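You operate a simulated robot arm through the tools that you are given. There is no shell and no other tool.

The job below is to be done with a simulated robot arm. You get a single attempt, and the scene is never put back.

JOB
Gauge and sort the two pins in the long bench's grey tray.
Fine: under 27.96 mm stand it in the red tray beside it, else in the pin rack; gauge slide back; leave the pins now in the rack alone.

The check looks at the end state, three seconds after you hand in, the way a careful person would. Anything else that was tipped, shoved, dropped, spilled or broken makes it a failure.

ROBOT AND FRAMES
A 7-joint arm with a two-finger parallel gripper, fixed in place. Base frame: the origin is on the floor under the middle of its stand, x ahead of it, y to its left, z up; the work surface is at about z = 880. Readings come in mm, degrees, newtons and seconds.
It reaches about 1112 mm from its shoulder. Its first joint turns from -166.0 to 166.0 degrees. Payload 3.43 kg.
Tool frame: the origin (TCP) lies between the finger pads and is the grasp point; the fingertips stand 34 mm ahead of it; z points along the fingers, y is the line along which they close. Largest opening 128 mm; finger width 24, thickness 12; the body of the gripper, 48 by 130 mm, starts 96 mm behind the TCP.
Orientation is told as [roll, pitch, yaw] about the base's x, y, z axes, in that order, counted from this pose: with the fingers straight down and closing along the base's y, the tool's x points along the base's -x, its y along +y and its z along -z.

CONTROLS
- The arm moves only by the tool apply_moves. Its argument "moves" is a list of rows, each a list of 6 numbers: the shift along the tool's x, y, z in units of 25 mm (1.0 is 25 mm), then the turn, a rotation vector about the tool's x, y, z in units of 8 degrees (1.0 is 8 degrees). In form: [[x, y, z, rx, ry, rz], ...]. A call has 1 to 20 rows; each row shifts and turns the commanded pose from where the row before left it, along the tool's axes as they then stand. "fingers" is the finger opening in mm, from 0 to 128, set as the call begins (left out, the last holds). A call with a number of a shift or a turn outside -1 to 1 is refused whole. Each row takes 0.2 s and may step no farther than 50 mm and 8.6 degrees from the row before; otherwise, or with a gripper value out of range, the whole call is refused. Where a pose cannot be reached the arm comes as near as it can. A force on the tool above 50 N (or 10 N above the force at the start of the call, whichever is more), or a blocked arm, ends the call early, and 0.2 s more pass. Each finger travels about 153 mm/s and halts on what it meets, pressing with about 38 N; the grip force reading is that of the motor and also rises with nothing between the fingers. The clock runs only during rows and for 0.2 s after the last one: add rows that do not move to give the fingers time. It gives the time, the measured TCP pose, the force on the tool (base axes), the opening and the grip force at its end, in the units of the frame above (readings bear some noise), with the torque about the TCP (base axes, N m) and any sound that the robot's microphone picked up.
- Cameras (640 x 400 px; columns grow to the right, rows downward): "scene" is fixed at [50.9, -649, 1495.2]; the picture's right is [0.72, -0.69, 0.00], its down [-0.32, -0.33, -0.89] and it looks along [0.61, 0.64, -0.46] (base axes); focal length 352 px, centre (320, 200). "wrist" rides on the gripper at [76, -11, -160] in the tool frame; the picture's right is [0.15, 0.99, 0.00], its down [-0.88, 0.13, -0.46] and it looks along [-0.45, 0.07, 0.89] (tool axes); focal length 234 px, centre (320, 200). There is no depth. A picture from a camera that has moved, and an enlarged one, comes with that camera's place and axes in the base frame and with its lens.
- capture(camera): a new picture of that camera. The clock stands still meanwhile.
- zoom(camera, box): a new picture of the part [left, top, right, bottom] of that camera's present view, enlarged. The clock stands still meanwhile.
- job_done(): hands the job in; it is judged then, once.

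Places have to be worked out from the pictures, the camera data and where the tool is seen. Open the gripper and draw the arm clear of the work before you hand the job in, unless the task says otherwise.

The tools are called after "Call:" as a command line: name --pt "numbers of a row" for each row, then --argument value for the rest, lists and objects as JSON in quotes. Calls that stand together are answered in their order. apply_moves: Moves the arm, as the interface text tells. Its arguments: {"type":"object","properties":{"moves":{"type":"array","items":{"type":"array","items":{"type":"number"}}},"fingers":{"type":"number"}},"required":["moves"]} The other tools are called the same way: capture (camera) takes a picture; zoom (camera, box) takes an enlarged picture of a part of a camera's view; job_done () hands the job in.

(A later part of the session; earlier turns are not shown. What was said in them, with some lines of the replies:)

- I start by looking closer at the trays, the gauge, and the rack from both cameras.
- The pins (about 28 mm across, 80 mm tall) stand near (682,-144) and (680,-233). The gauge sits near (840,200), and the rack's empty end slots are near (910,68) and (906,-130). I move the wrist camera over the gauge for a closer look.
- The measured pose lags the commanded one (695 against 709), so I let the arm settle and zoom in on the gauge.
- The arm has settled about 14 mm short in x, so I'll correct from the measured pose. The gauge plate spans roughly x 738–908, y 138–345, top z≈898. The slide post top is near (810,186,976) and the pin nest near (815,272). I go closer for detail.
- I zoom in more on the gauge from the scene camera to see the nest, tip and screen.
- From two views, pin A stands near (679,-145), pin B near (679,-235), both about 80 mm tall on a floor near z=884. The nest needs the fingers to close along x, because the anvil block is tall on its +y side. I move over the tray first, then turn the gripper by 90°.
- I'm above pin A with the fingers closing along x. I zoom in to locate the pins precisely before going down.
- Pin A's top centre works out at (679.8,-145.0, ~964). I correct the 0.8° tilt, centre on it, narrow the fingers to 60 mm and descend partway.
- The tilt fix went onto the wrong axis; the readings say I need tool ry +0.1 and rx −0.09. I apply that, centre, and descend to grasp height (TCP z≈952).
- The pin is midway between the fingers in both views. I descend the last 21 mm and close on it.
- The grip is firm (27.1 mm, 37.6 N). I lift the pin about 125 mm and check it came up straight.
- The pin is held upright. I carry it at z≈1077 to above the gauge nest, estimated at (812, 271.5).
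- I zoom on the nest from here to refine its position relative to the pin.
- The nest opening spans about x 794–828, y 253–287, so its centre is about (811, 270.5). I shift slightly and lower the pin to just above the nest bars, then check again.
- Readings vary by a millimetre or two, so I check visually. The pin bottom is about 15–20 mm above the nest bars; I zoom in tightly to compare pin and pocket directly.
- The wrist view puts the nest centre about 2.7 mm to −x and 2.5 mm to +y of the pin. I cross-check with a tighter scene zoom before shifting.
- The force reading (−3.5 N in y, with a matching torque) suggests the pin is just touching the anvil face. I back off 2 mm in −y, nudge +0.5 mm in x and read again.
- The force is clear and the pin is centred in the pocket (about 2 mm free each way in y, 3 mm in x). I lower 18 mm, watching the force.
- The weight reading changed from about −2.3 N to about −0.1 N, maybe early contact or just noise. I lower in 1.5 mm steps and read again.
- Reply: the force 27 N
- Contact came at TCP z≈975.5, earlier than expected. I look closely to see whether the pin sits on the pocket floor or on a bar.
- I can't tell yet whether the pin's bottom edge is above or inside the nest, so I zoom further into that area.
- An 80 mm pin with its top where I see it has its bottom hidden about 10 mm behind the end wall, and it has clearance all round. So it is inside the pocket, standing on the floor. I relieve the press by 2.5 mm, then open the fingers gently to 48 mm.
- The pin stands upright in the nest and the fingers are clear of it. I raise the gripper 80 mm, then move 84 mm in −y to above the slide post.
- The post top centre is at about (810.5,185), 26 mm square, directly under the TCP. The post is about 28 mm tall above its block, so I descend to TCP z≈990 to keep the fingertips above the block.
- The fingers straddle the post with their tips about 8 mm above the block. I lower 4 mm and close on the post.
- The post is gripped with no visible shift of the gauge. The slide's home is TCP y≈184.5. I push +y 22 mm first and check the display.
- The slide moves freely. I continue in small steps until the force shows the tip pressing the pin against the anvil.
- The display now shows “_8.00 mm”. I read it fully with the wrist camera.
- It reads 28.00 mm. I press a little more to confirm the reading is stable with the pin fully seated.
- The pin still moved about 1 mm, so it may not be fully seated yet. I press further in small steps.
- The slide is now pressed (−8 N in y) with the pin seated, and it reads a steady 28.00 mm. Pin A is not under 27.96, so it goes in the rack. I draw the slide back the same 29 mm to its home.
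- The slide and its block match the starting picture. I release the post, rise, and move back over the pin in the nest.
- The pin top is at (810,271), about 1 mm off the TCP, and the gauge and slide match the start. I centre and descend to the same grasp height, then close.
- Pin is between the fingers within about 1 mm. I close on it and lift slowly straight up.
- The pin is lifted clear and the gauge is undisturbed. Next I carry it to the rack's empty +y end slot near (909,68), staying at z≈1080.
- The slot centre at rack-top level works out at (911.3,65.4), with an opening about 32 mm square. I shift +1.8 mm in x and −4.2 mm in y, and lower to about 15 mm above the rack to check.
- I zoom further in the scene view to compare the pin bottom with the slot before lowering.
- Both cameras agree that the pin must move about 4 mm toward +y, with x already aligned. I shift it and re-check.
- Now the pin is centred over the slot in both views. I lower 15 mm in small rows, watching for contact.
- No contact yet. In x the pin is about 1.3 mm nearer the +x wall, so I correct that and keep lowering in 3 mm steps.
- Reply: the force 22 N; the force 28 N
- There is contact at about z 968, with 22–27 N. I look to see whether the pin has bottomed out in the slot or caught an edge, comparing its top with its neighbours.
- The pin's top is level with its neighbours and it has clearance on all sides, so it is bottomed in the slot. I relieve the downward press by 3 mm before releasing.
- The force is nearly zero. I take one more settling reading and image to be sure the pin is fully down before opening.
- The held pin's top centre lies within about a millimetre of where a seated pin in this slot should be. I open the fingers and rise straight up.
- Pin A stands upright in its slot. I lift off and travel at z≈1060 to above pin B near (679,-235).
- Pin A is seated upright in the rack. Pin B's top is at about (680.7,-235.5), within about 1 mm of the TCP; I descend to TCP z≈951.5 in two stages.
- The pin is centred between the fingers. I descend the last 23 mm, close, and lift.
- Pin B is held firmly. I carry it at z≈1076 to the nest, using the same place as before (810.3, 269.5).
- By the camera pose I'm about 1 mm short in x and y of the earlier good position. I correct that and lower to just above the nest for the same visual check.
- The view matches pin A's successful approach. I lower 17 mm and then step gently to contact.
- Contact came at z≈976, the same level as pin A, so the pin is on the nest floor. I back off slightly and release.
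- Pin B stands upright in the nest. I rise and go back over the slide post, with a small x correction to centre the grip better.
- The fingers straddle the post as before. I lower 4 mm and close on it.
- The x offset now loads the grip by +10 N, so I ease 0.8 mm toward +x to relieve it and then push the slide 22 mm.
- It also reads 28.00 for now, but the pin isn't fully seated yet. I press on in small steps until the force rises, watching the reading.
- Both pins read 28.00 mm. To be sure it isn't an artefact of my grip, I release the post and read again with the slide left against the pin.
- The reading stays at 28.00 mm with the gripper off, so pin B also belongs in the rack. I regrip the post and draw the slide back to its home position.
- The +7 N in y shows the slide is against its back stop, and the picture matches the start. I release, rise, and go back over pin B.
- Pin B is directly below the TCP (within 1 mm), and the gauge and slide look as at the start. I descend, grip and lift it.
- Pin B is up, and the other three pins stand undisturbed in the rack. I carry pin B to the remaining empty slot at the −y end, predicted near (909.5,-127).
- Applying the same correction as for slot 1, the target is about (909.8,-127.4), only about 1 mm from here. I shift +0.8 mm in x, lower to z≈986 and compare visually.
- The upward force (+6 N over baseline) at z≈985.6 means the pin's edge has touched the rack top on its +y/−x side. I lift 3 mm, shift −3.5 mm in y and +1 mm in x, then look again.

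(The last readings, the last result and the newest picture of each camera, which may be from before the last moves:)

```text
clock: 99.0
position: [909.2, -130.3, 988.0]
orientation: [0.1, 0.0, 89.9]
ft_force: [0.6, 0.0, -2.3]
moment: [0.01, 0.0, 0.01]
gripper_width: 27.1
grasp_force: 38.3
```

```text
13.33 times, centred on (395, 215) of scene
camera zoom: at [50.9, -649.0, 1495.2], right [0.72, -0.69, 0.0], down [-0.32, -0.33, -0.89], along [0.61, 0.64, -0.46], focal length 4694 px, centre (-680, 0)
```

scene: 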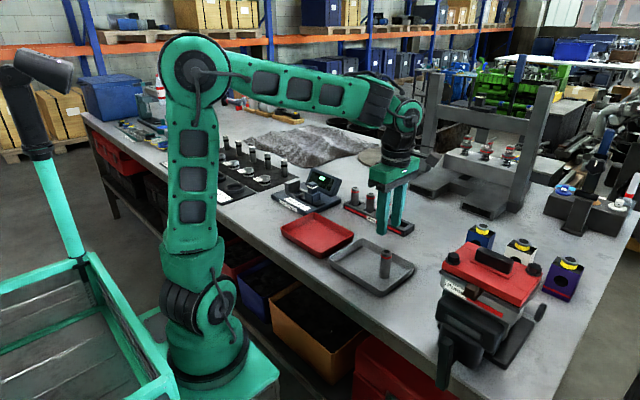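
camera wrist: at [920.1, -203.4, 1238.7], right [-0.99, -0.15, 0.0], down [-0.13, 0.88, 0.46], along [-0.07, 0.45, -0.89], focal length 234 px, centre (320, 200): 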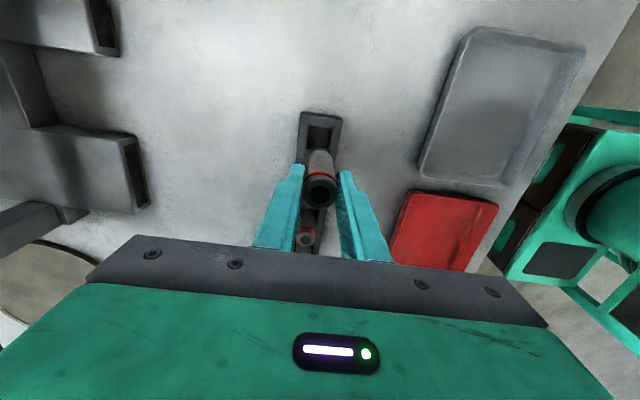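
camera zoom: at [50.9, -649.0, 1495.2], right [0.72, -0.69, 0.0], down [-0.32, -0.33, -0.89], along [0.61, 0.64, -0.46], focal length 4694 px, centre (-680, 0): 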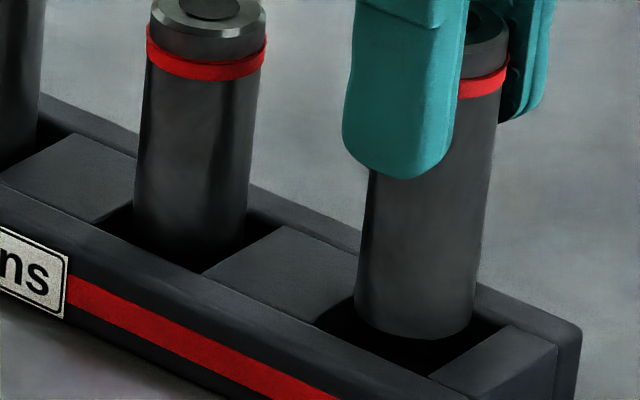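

Force is clear again. Averaging both views, the pin is within about 0.6 mm of the slot centre (the slot is about 32 mm square), so I nudge +0.6 mm in x and lower in small rows.

Call:
apply_moves --pt "0 -0.024 0 0 0 0" --pt "0 0 0.14 0 0 0" --pt "0 0 0.14 0 0 0" --pt "0 0 0 0 0 0"

Call:
zoom --camera "scene" --box '[380, 200, 410, 230]'

Call:
zoom --camera "wrist" --box '[285, 110, 355, 180]'

```text
clock: 100.0
position: [911.2, -132.8, 981.9]
orientation: [0.1, -0.1, 89.9]
ft_force: [-0.4, -0.3, -2.0]
moment: [-0.01, -0.02, -0.02]
gripper_width: 26.6
grasp_force: 37.8
```

```text
13.33 times, centred on (395, 215) of scene
camera zoom: at [50.9, -649.0, 1495.2], right [0.72, -0.69, 0.0], down [-0.32, -0.33, -0.89], along [0.61, 0.64, -0.46], focal length 4694 px, centre (-680, 0)
```

zoom: 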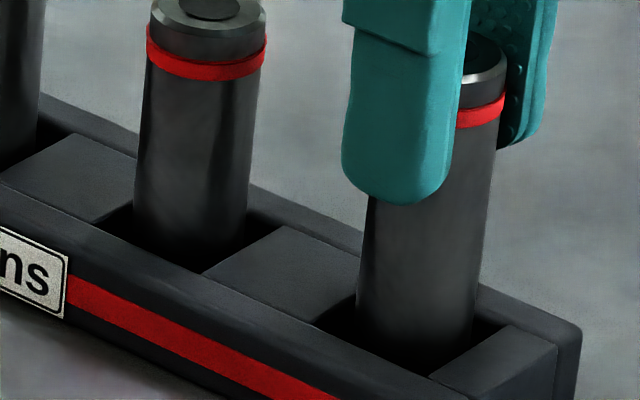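

```text
5.71 times, centred on (320, 145) of wrist
camera zoom: at [922.9, -207.5, 1141.0], right [-0.99, -0.15, 0.0], down [-0.13, 0.88, 0.46], along [-0.07, 0.45, -0.89], focal length 1338 px, centre (320, 514)
```

zoom: 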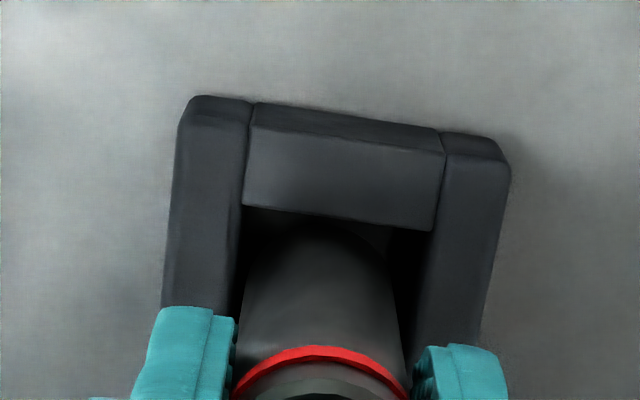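

The pin is now inside the slot with no contact. I lower 9 mm more in small rows, then step gently to the floor.

Call:
apply_moves --pt "0 0 0.12 0 0 0" --pt "0 0 0.12 0 0 0" --pt "0 0 0.12 0 0 0" --pt "0 0 0 0 0 0"

Call:
apply_moves --pt "0 0 0.06 0 0 0" --pt "0 0 0 0 0 0"

Call:
apply_moves --pt "0 0 0.05 0 0 0" --pt "0 0 0 0 0 0"

```text
clock: 101.0
position: [911.5, -130.5, 972.0]
orientation: [0.1, -0.1, 90.0]
ft_force: [0.3, 0.0, -2.9]
moment: [0.0, 0.01, -0.02]
gripper_width: 27.1
grasp_force: 37.8
```

```text
clock: 101.6
position: [911.5, -131.4, 971.0]
orientation: [0.2, -0.1, 90.1]
ft_force: [0.4, 0.7, -2.3]
moment: [-0.01, 0.01, 0.01]
gripper_width: 26.5
grasp_force: 37.9
```

```text
clock: 102.2
position: [910.9, -131.7, 970.6]
orientation: [0.1, -0.1, 90.0]
ft_force: [-0.1, 0.2, -1.7]
moment: [-0.02, 0.0, -0.03]
gripper_width: 27.3
grasp_force: 37.4
```

Still free at z≈970.5, with the floor expected at about 968–970. I continue in 1.25 mm steps.

Call:
apply_moves --pt "0 0 0.05 0 0 0" --pt "0 0 0 0 0 0"

Call:
apply_moves --pt "0 0 0.05 0 0 0" --pt "0 0 0 0 0 0"

```text
clock: 102.8
position: [910.1, -131.4, 968.9]
orientation: [0.0, -0.1, 90.0]
ft_force: [0.9, 0.7, 7.1]
moment: [-0.04, -0.14, 0.06]
gripper_width: 26.7
grasp_force: 38.2
```

```text
clock: 103.4
position: [911.4, -131.0, 969.4]
orientation: [-0.1, -0.1, 89.9]
ft_force: [-1.2, 2.6, 18.5]
moment: [0.21, 0.28, 0.04]
gripper_width: 26.6
grasp_force: 38.7
```

Floor contact came at z≈969, matching slot 1. I relieve the press by 1.7 mm, check the picture, and then open.

Call:
apply_moves --pt "0 0 -0.07 0 0 0" --pt "0 0 0 0 0 0"

Call:
zoom --camera "scene" --box '[355, 185, 415, 235]'

Call:
zoom --camera "wrist" --box '[285, 110, 355, 180]'

```text
clock: 104.0
position: [910.1, -131.8, 969.2]
orientation: [0.2, -0.1, 89.9]
ft_force: [1.1, 0.9, 3.2]
moment: [-0.05, -0.27, -0.03]
gripper_width: 26.7
grasp_force: 38.4
```

```text
8.00 times, centred on (385, 210) of scene
camera zoom: at [50.9, -649.0, 1495.2], right [0.72, -0.69, 0.0], down [-0.32, -0.33, -0.89], along [0.61, 0.64, -0.46], focal length 2816 px, centre (-200, 120)
```

zoom: 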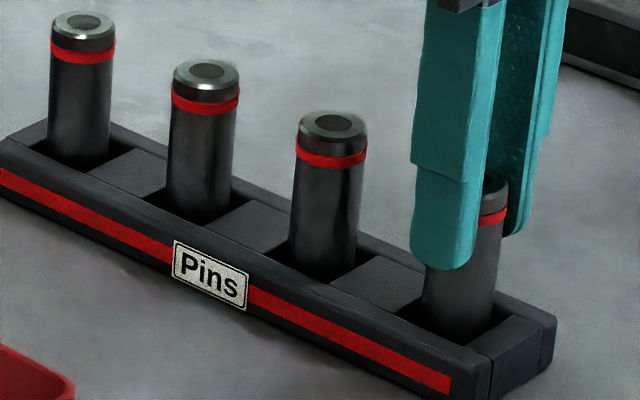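

```text
5.71 times, centred on (320, 145) of wrist
camera zoom: at [922.8, -207.7, 1128.5], right [-0.99, -0.15, 0.0], down [-0.13, 0.88, 0.46], along [-0.07, 0.45, -0.89], focal length 1338 px, centre (320, 514)
```

zoom: 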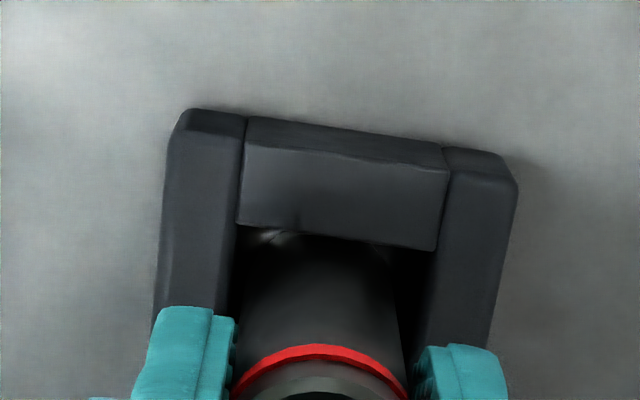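

Pin B's top is in line and level with the row. I open the fingers and rise clear.

Call:
apply_moves --fingers 46 --pt "0 0 0 0 0 0" --pt "0 0 0 0 0 0"

Call:
apply_moves --pt "0 0 -0.4 0 0 0" --pt "0 0 -0.9 0 0 0" --pt "0 0 -1 0 0 0" --pt "0 0 -1 0 0 0" --pt "0 0 -1 0 0 0" --pt "0 0 0 0 0 0"

Call:
zoom --camera "scene" --box '[335, 170, 425, 240]'

Call:
capture --camera "scene"

Call:
capture --camera "wrist"

```text
clock: 104.6
position: [910.6, -132.0, 968.7]
orientation: [0.0, -0.1, 89.9]
ft_force: [0.8, 0.0, -0.1]
moment: [0.0, 0.02, 0.02]
gripper_width: 46.4
grasp_force: 0.1
```

```text
clock: 106.0
position: [911.4, -130.6, 1076.4]
orientation: [0.0, -0.1, 89.8]
ft_force: [0.1, 0.3, 0.2]
moment: [0.02, 0.01, 0.01]
gripper_width: 45.8
grasp_force: 0.1
```

```text
5.71 times, centred on (380, 205) of scene
camera zoom: at [50.9, -649.0, 1495.2], right [0.72, -0.69, 0.0], down [-0.32, -0.33, -0.89], along [0.61, 0.64, -0.46], focal length 2012 px, centre (-23, 171)
```

zoom: 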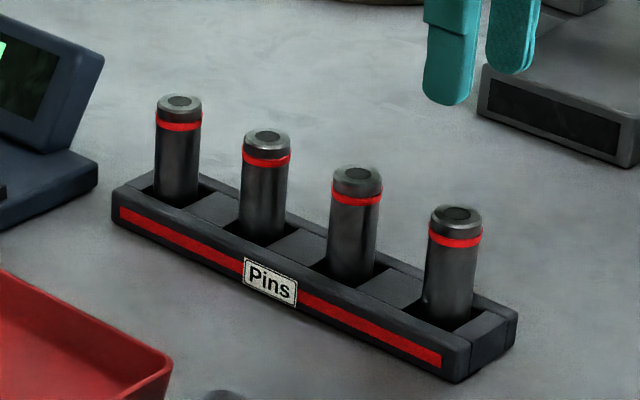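

```text
taken
```

scene: 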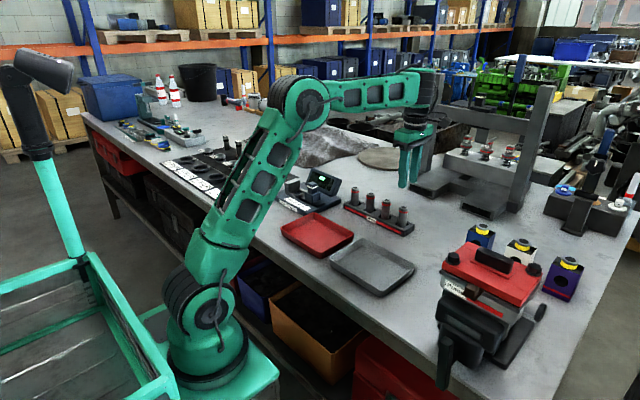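

```text
taken
camera wrist: at [923.0, -207.6, 1236.5], right [-0.99, -0.15, 0.0], down [-0.13, 0.88, 0.46], along [-0.07, 0.45, -0.89], focal length 234 px, centre (320, 200)
```

wrist: 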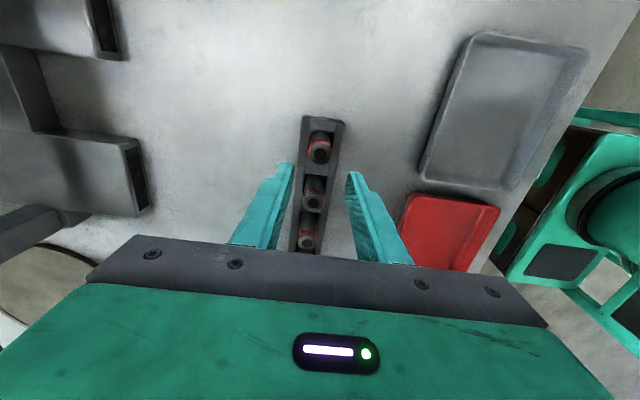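

All four pins stand straight in the rack. I check the rack and gauge against the first pictures and draw the arm up and back clear of the work.

Call:
apply_moves --fingers 80 --pt "0 0 -1 0 0 0" --pt "0 0 -1 0 0 0" --pt "0 0 -1 0 0 0" --pt "0 0 -1 0 0 0" --pt "0 0 -1 0 0 0" --pt "-0.1 0.9 0 0 0 0" --pt "-0.1 0.9 0 0 0 0" --pt "-0.1 0.9 0 0 0 0" --pt "-0.1 0.9 0 0 0 0" --pt "-0.1 0.9 0 0 0 0" --pt "-0.1 0.9 0 0 0 0" --pt "-0.1 0.9 0 0 0 0" --pt "-0.1 0.9 0 0 0 0" --pt "-0.1 0.9 0 0 0 0" --pt "-0.1 0.9 0 0 0 0" --pt "0 0 0 0 0 0" --pt "0 0 0 0 0 0"

Call:
zoom --camera "scene" --box '[270, 160, 430, 300]'

Call:
zoom --camera "scene" --box '[260, 160, 360, 220]'

Call:
zoom --camera "scene" --box '[335, 180, 425, 245]'

```text
clock: 109.6
position: [685.6, -107.0, 1203.6]
orientation: [0.1, -0.1, 90.0]
ft_force: [-0.7, 0.4, -0.4]
moment: [0.0, 0.03, -0.03]
gripper_width: 80.0
grasp_force: 0.1
```

```text
2.86 times, centred on (350, 230) of scene
camera zoom: at [50.9, -649.0, 1495.2], right [0.72, -0.69, 0.0], down [-0.32, -0.33, -0.89], along [0.61, 0.64, -0.46], focal length 1006 px, centre (234, 114)
```

zoom: 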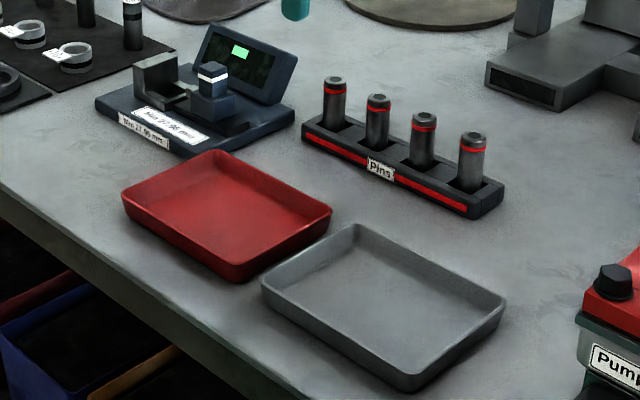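

```text
6.40 times, centred on (310, 190) of scene
camera zoom: at [50.9, -649.0, 1495.2], right [0.72, -0.69, 0.0], down [-0.32, -0.33, -0.89], along [0.61, 0.64, -0.46], focal length 2253 px, centre (384, 264)
```

zoom: 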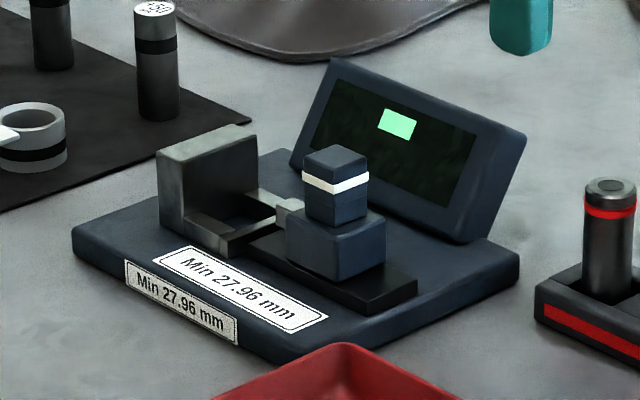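

```text
6.15 times, centred on (380, 212) of scene
camera zoom: at [50.9, -649.0, 1495.2], right [0.72, -0.69, 0.0], down [-0.32, -0.33, -0.89], along [0.61, 0.64, -0.46], focal length 2166 px, centre (-49, 123)
```

zoom: 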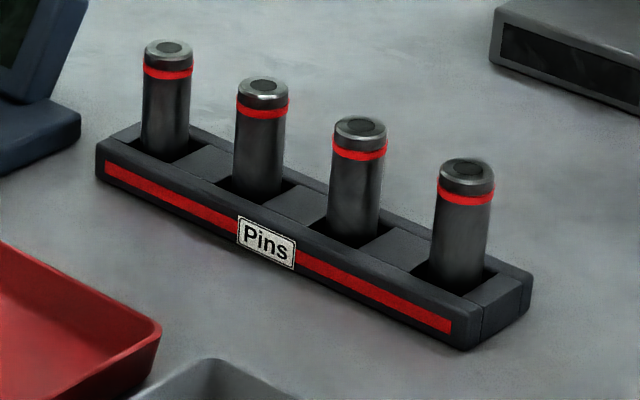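

Rack, trays, gauge and slide match the first pictures. Both pins gauged 28.00 mm and now stand in the rack beside the two that were left alone. The gripper is open and the arm is clear, so I hand in.

Call:
job_done

```text
The job is handed in.
```

Both pins from the grey tray read 28.00 mm on the gauge. That is not under 27.96, so both went into the pin rack and the red tray is empty.

- **Readings:** each pin was pressed against the anvil until the force rose, and the reading held at 28.00 mm. For the second pin I also read it with the gripper off the slide, and it was the same.
- **Rack:** the new pins stand upright in the two end slots, on the slot floors. The two pins already there were not touched.
- **One contact:** the second pin's edge touched the rack top lightly (about 6 N) on the first lowering, so I lifted it and re-aligned. The rack did not move.
- **Gauge:** the slide is back in its starting position, and the gauge matches the first picture.
- **Arm:** the gripper is open, and the arm is raised about 200 mm above the bench work.
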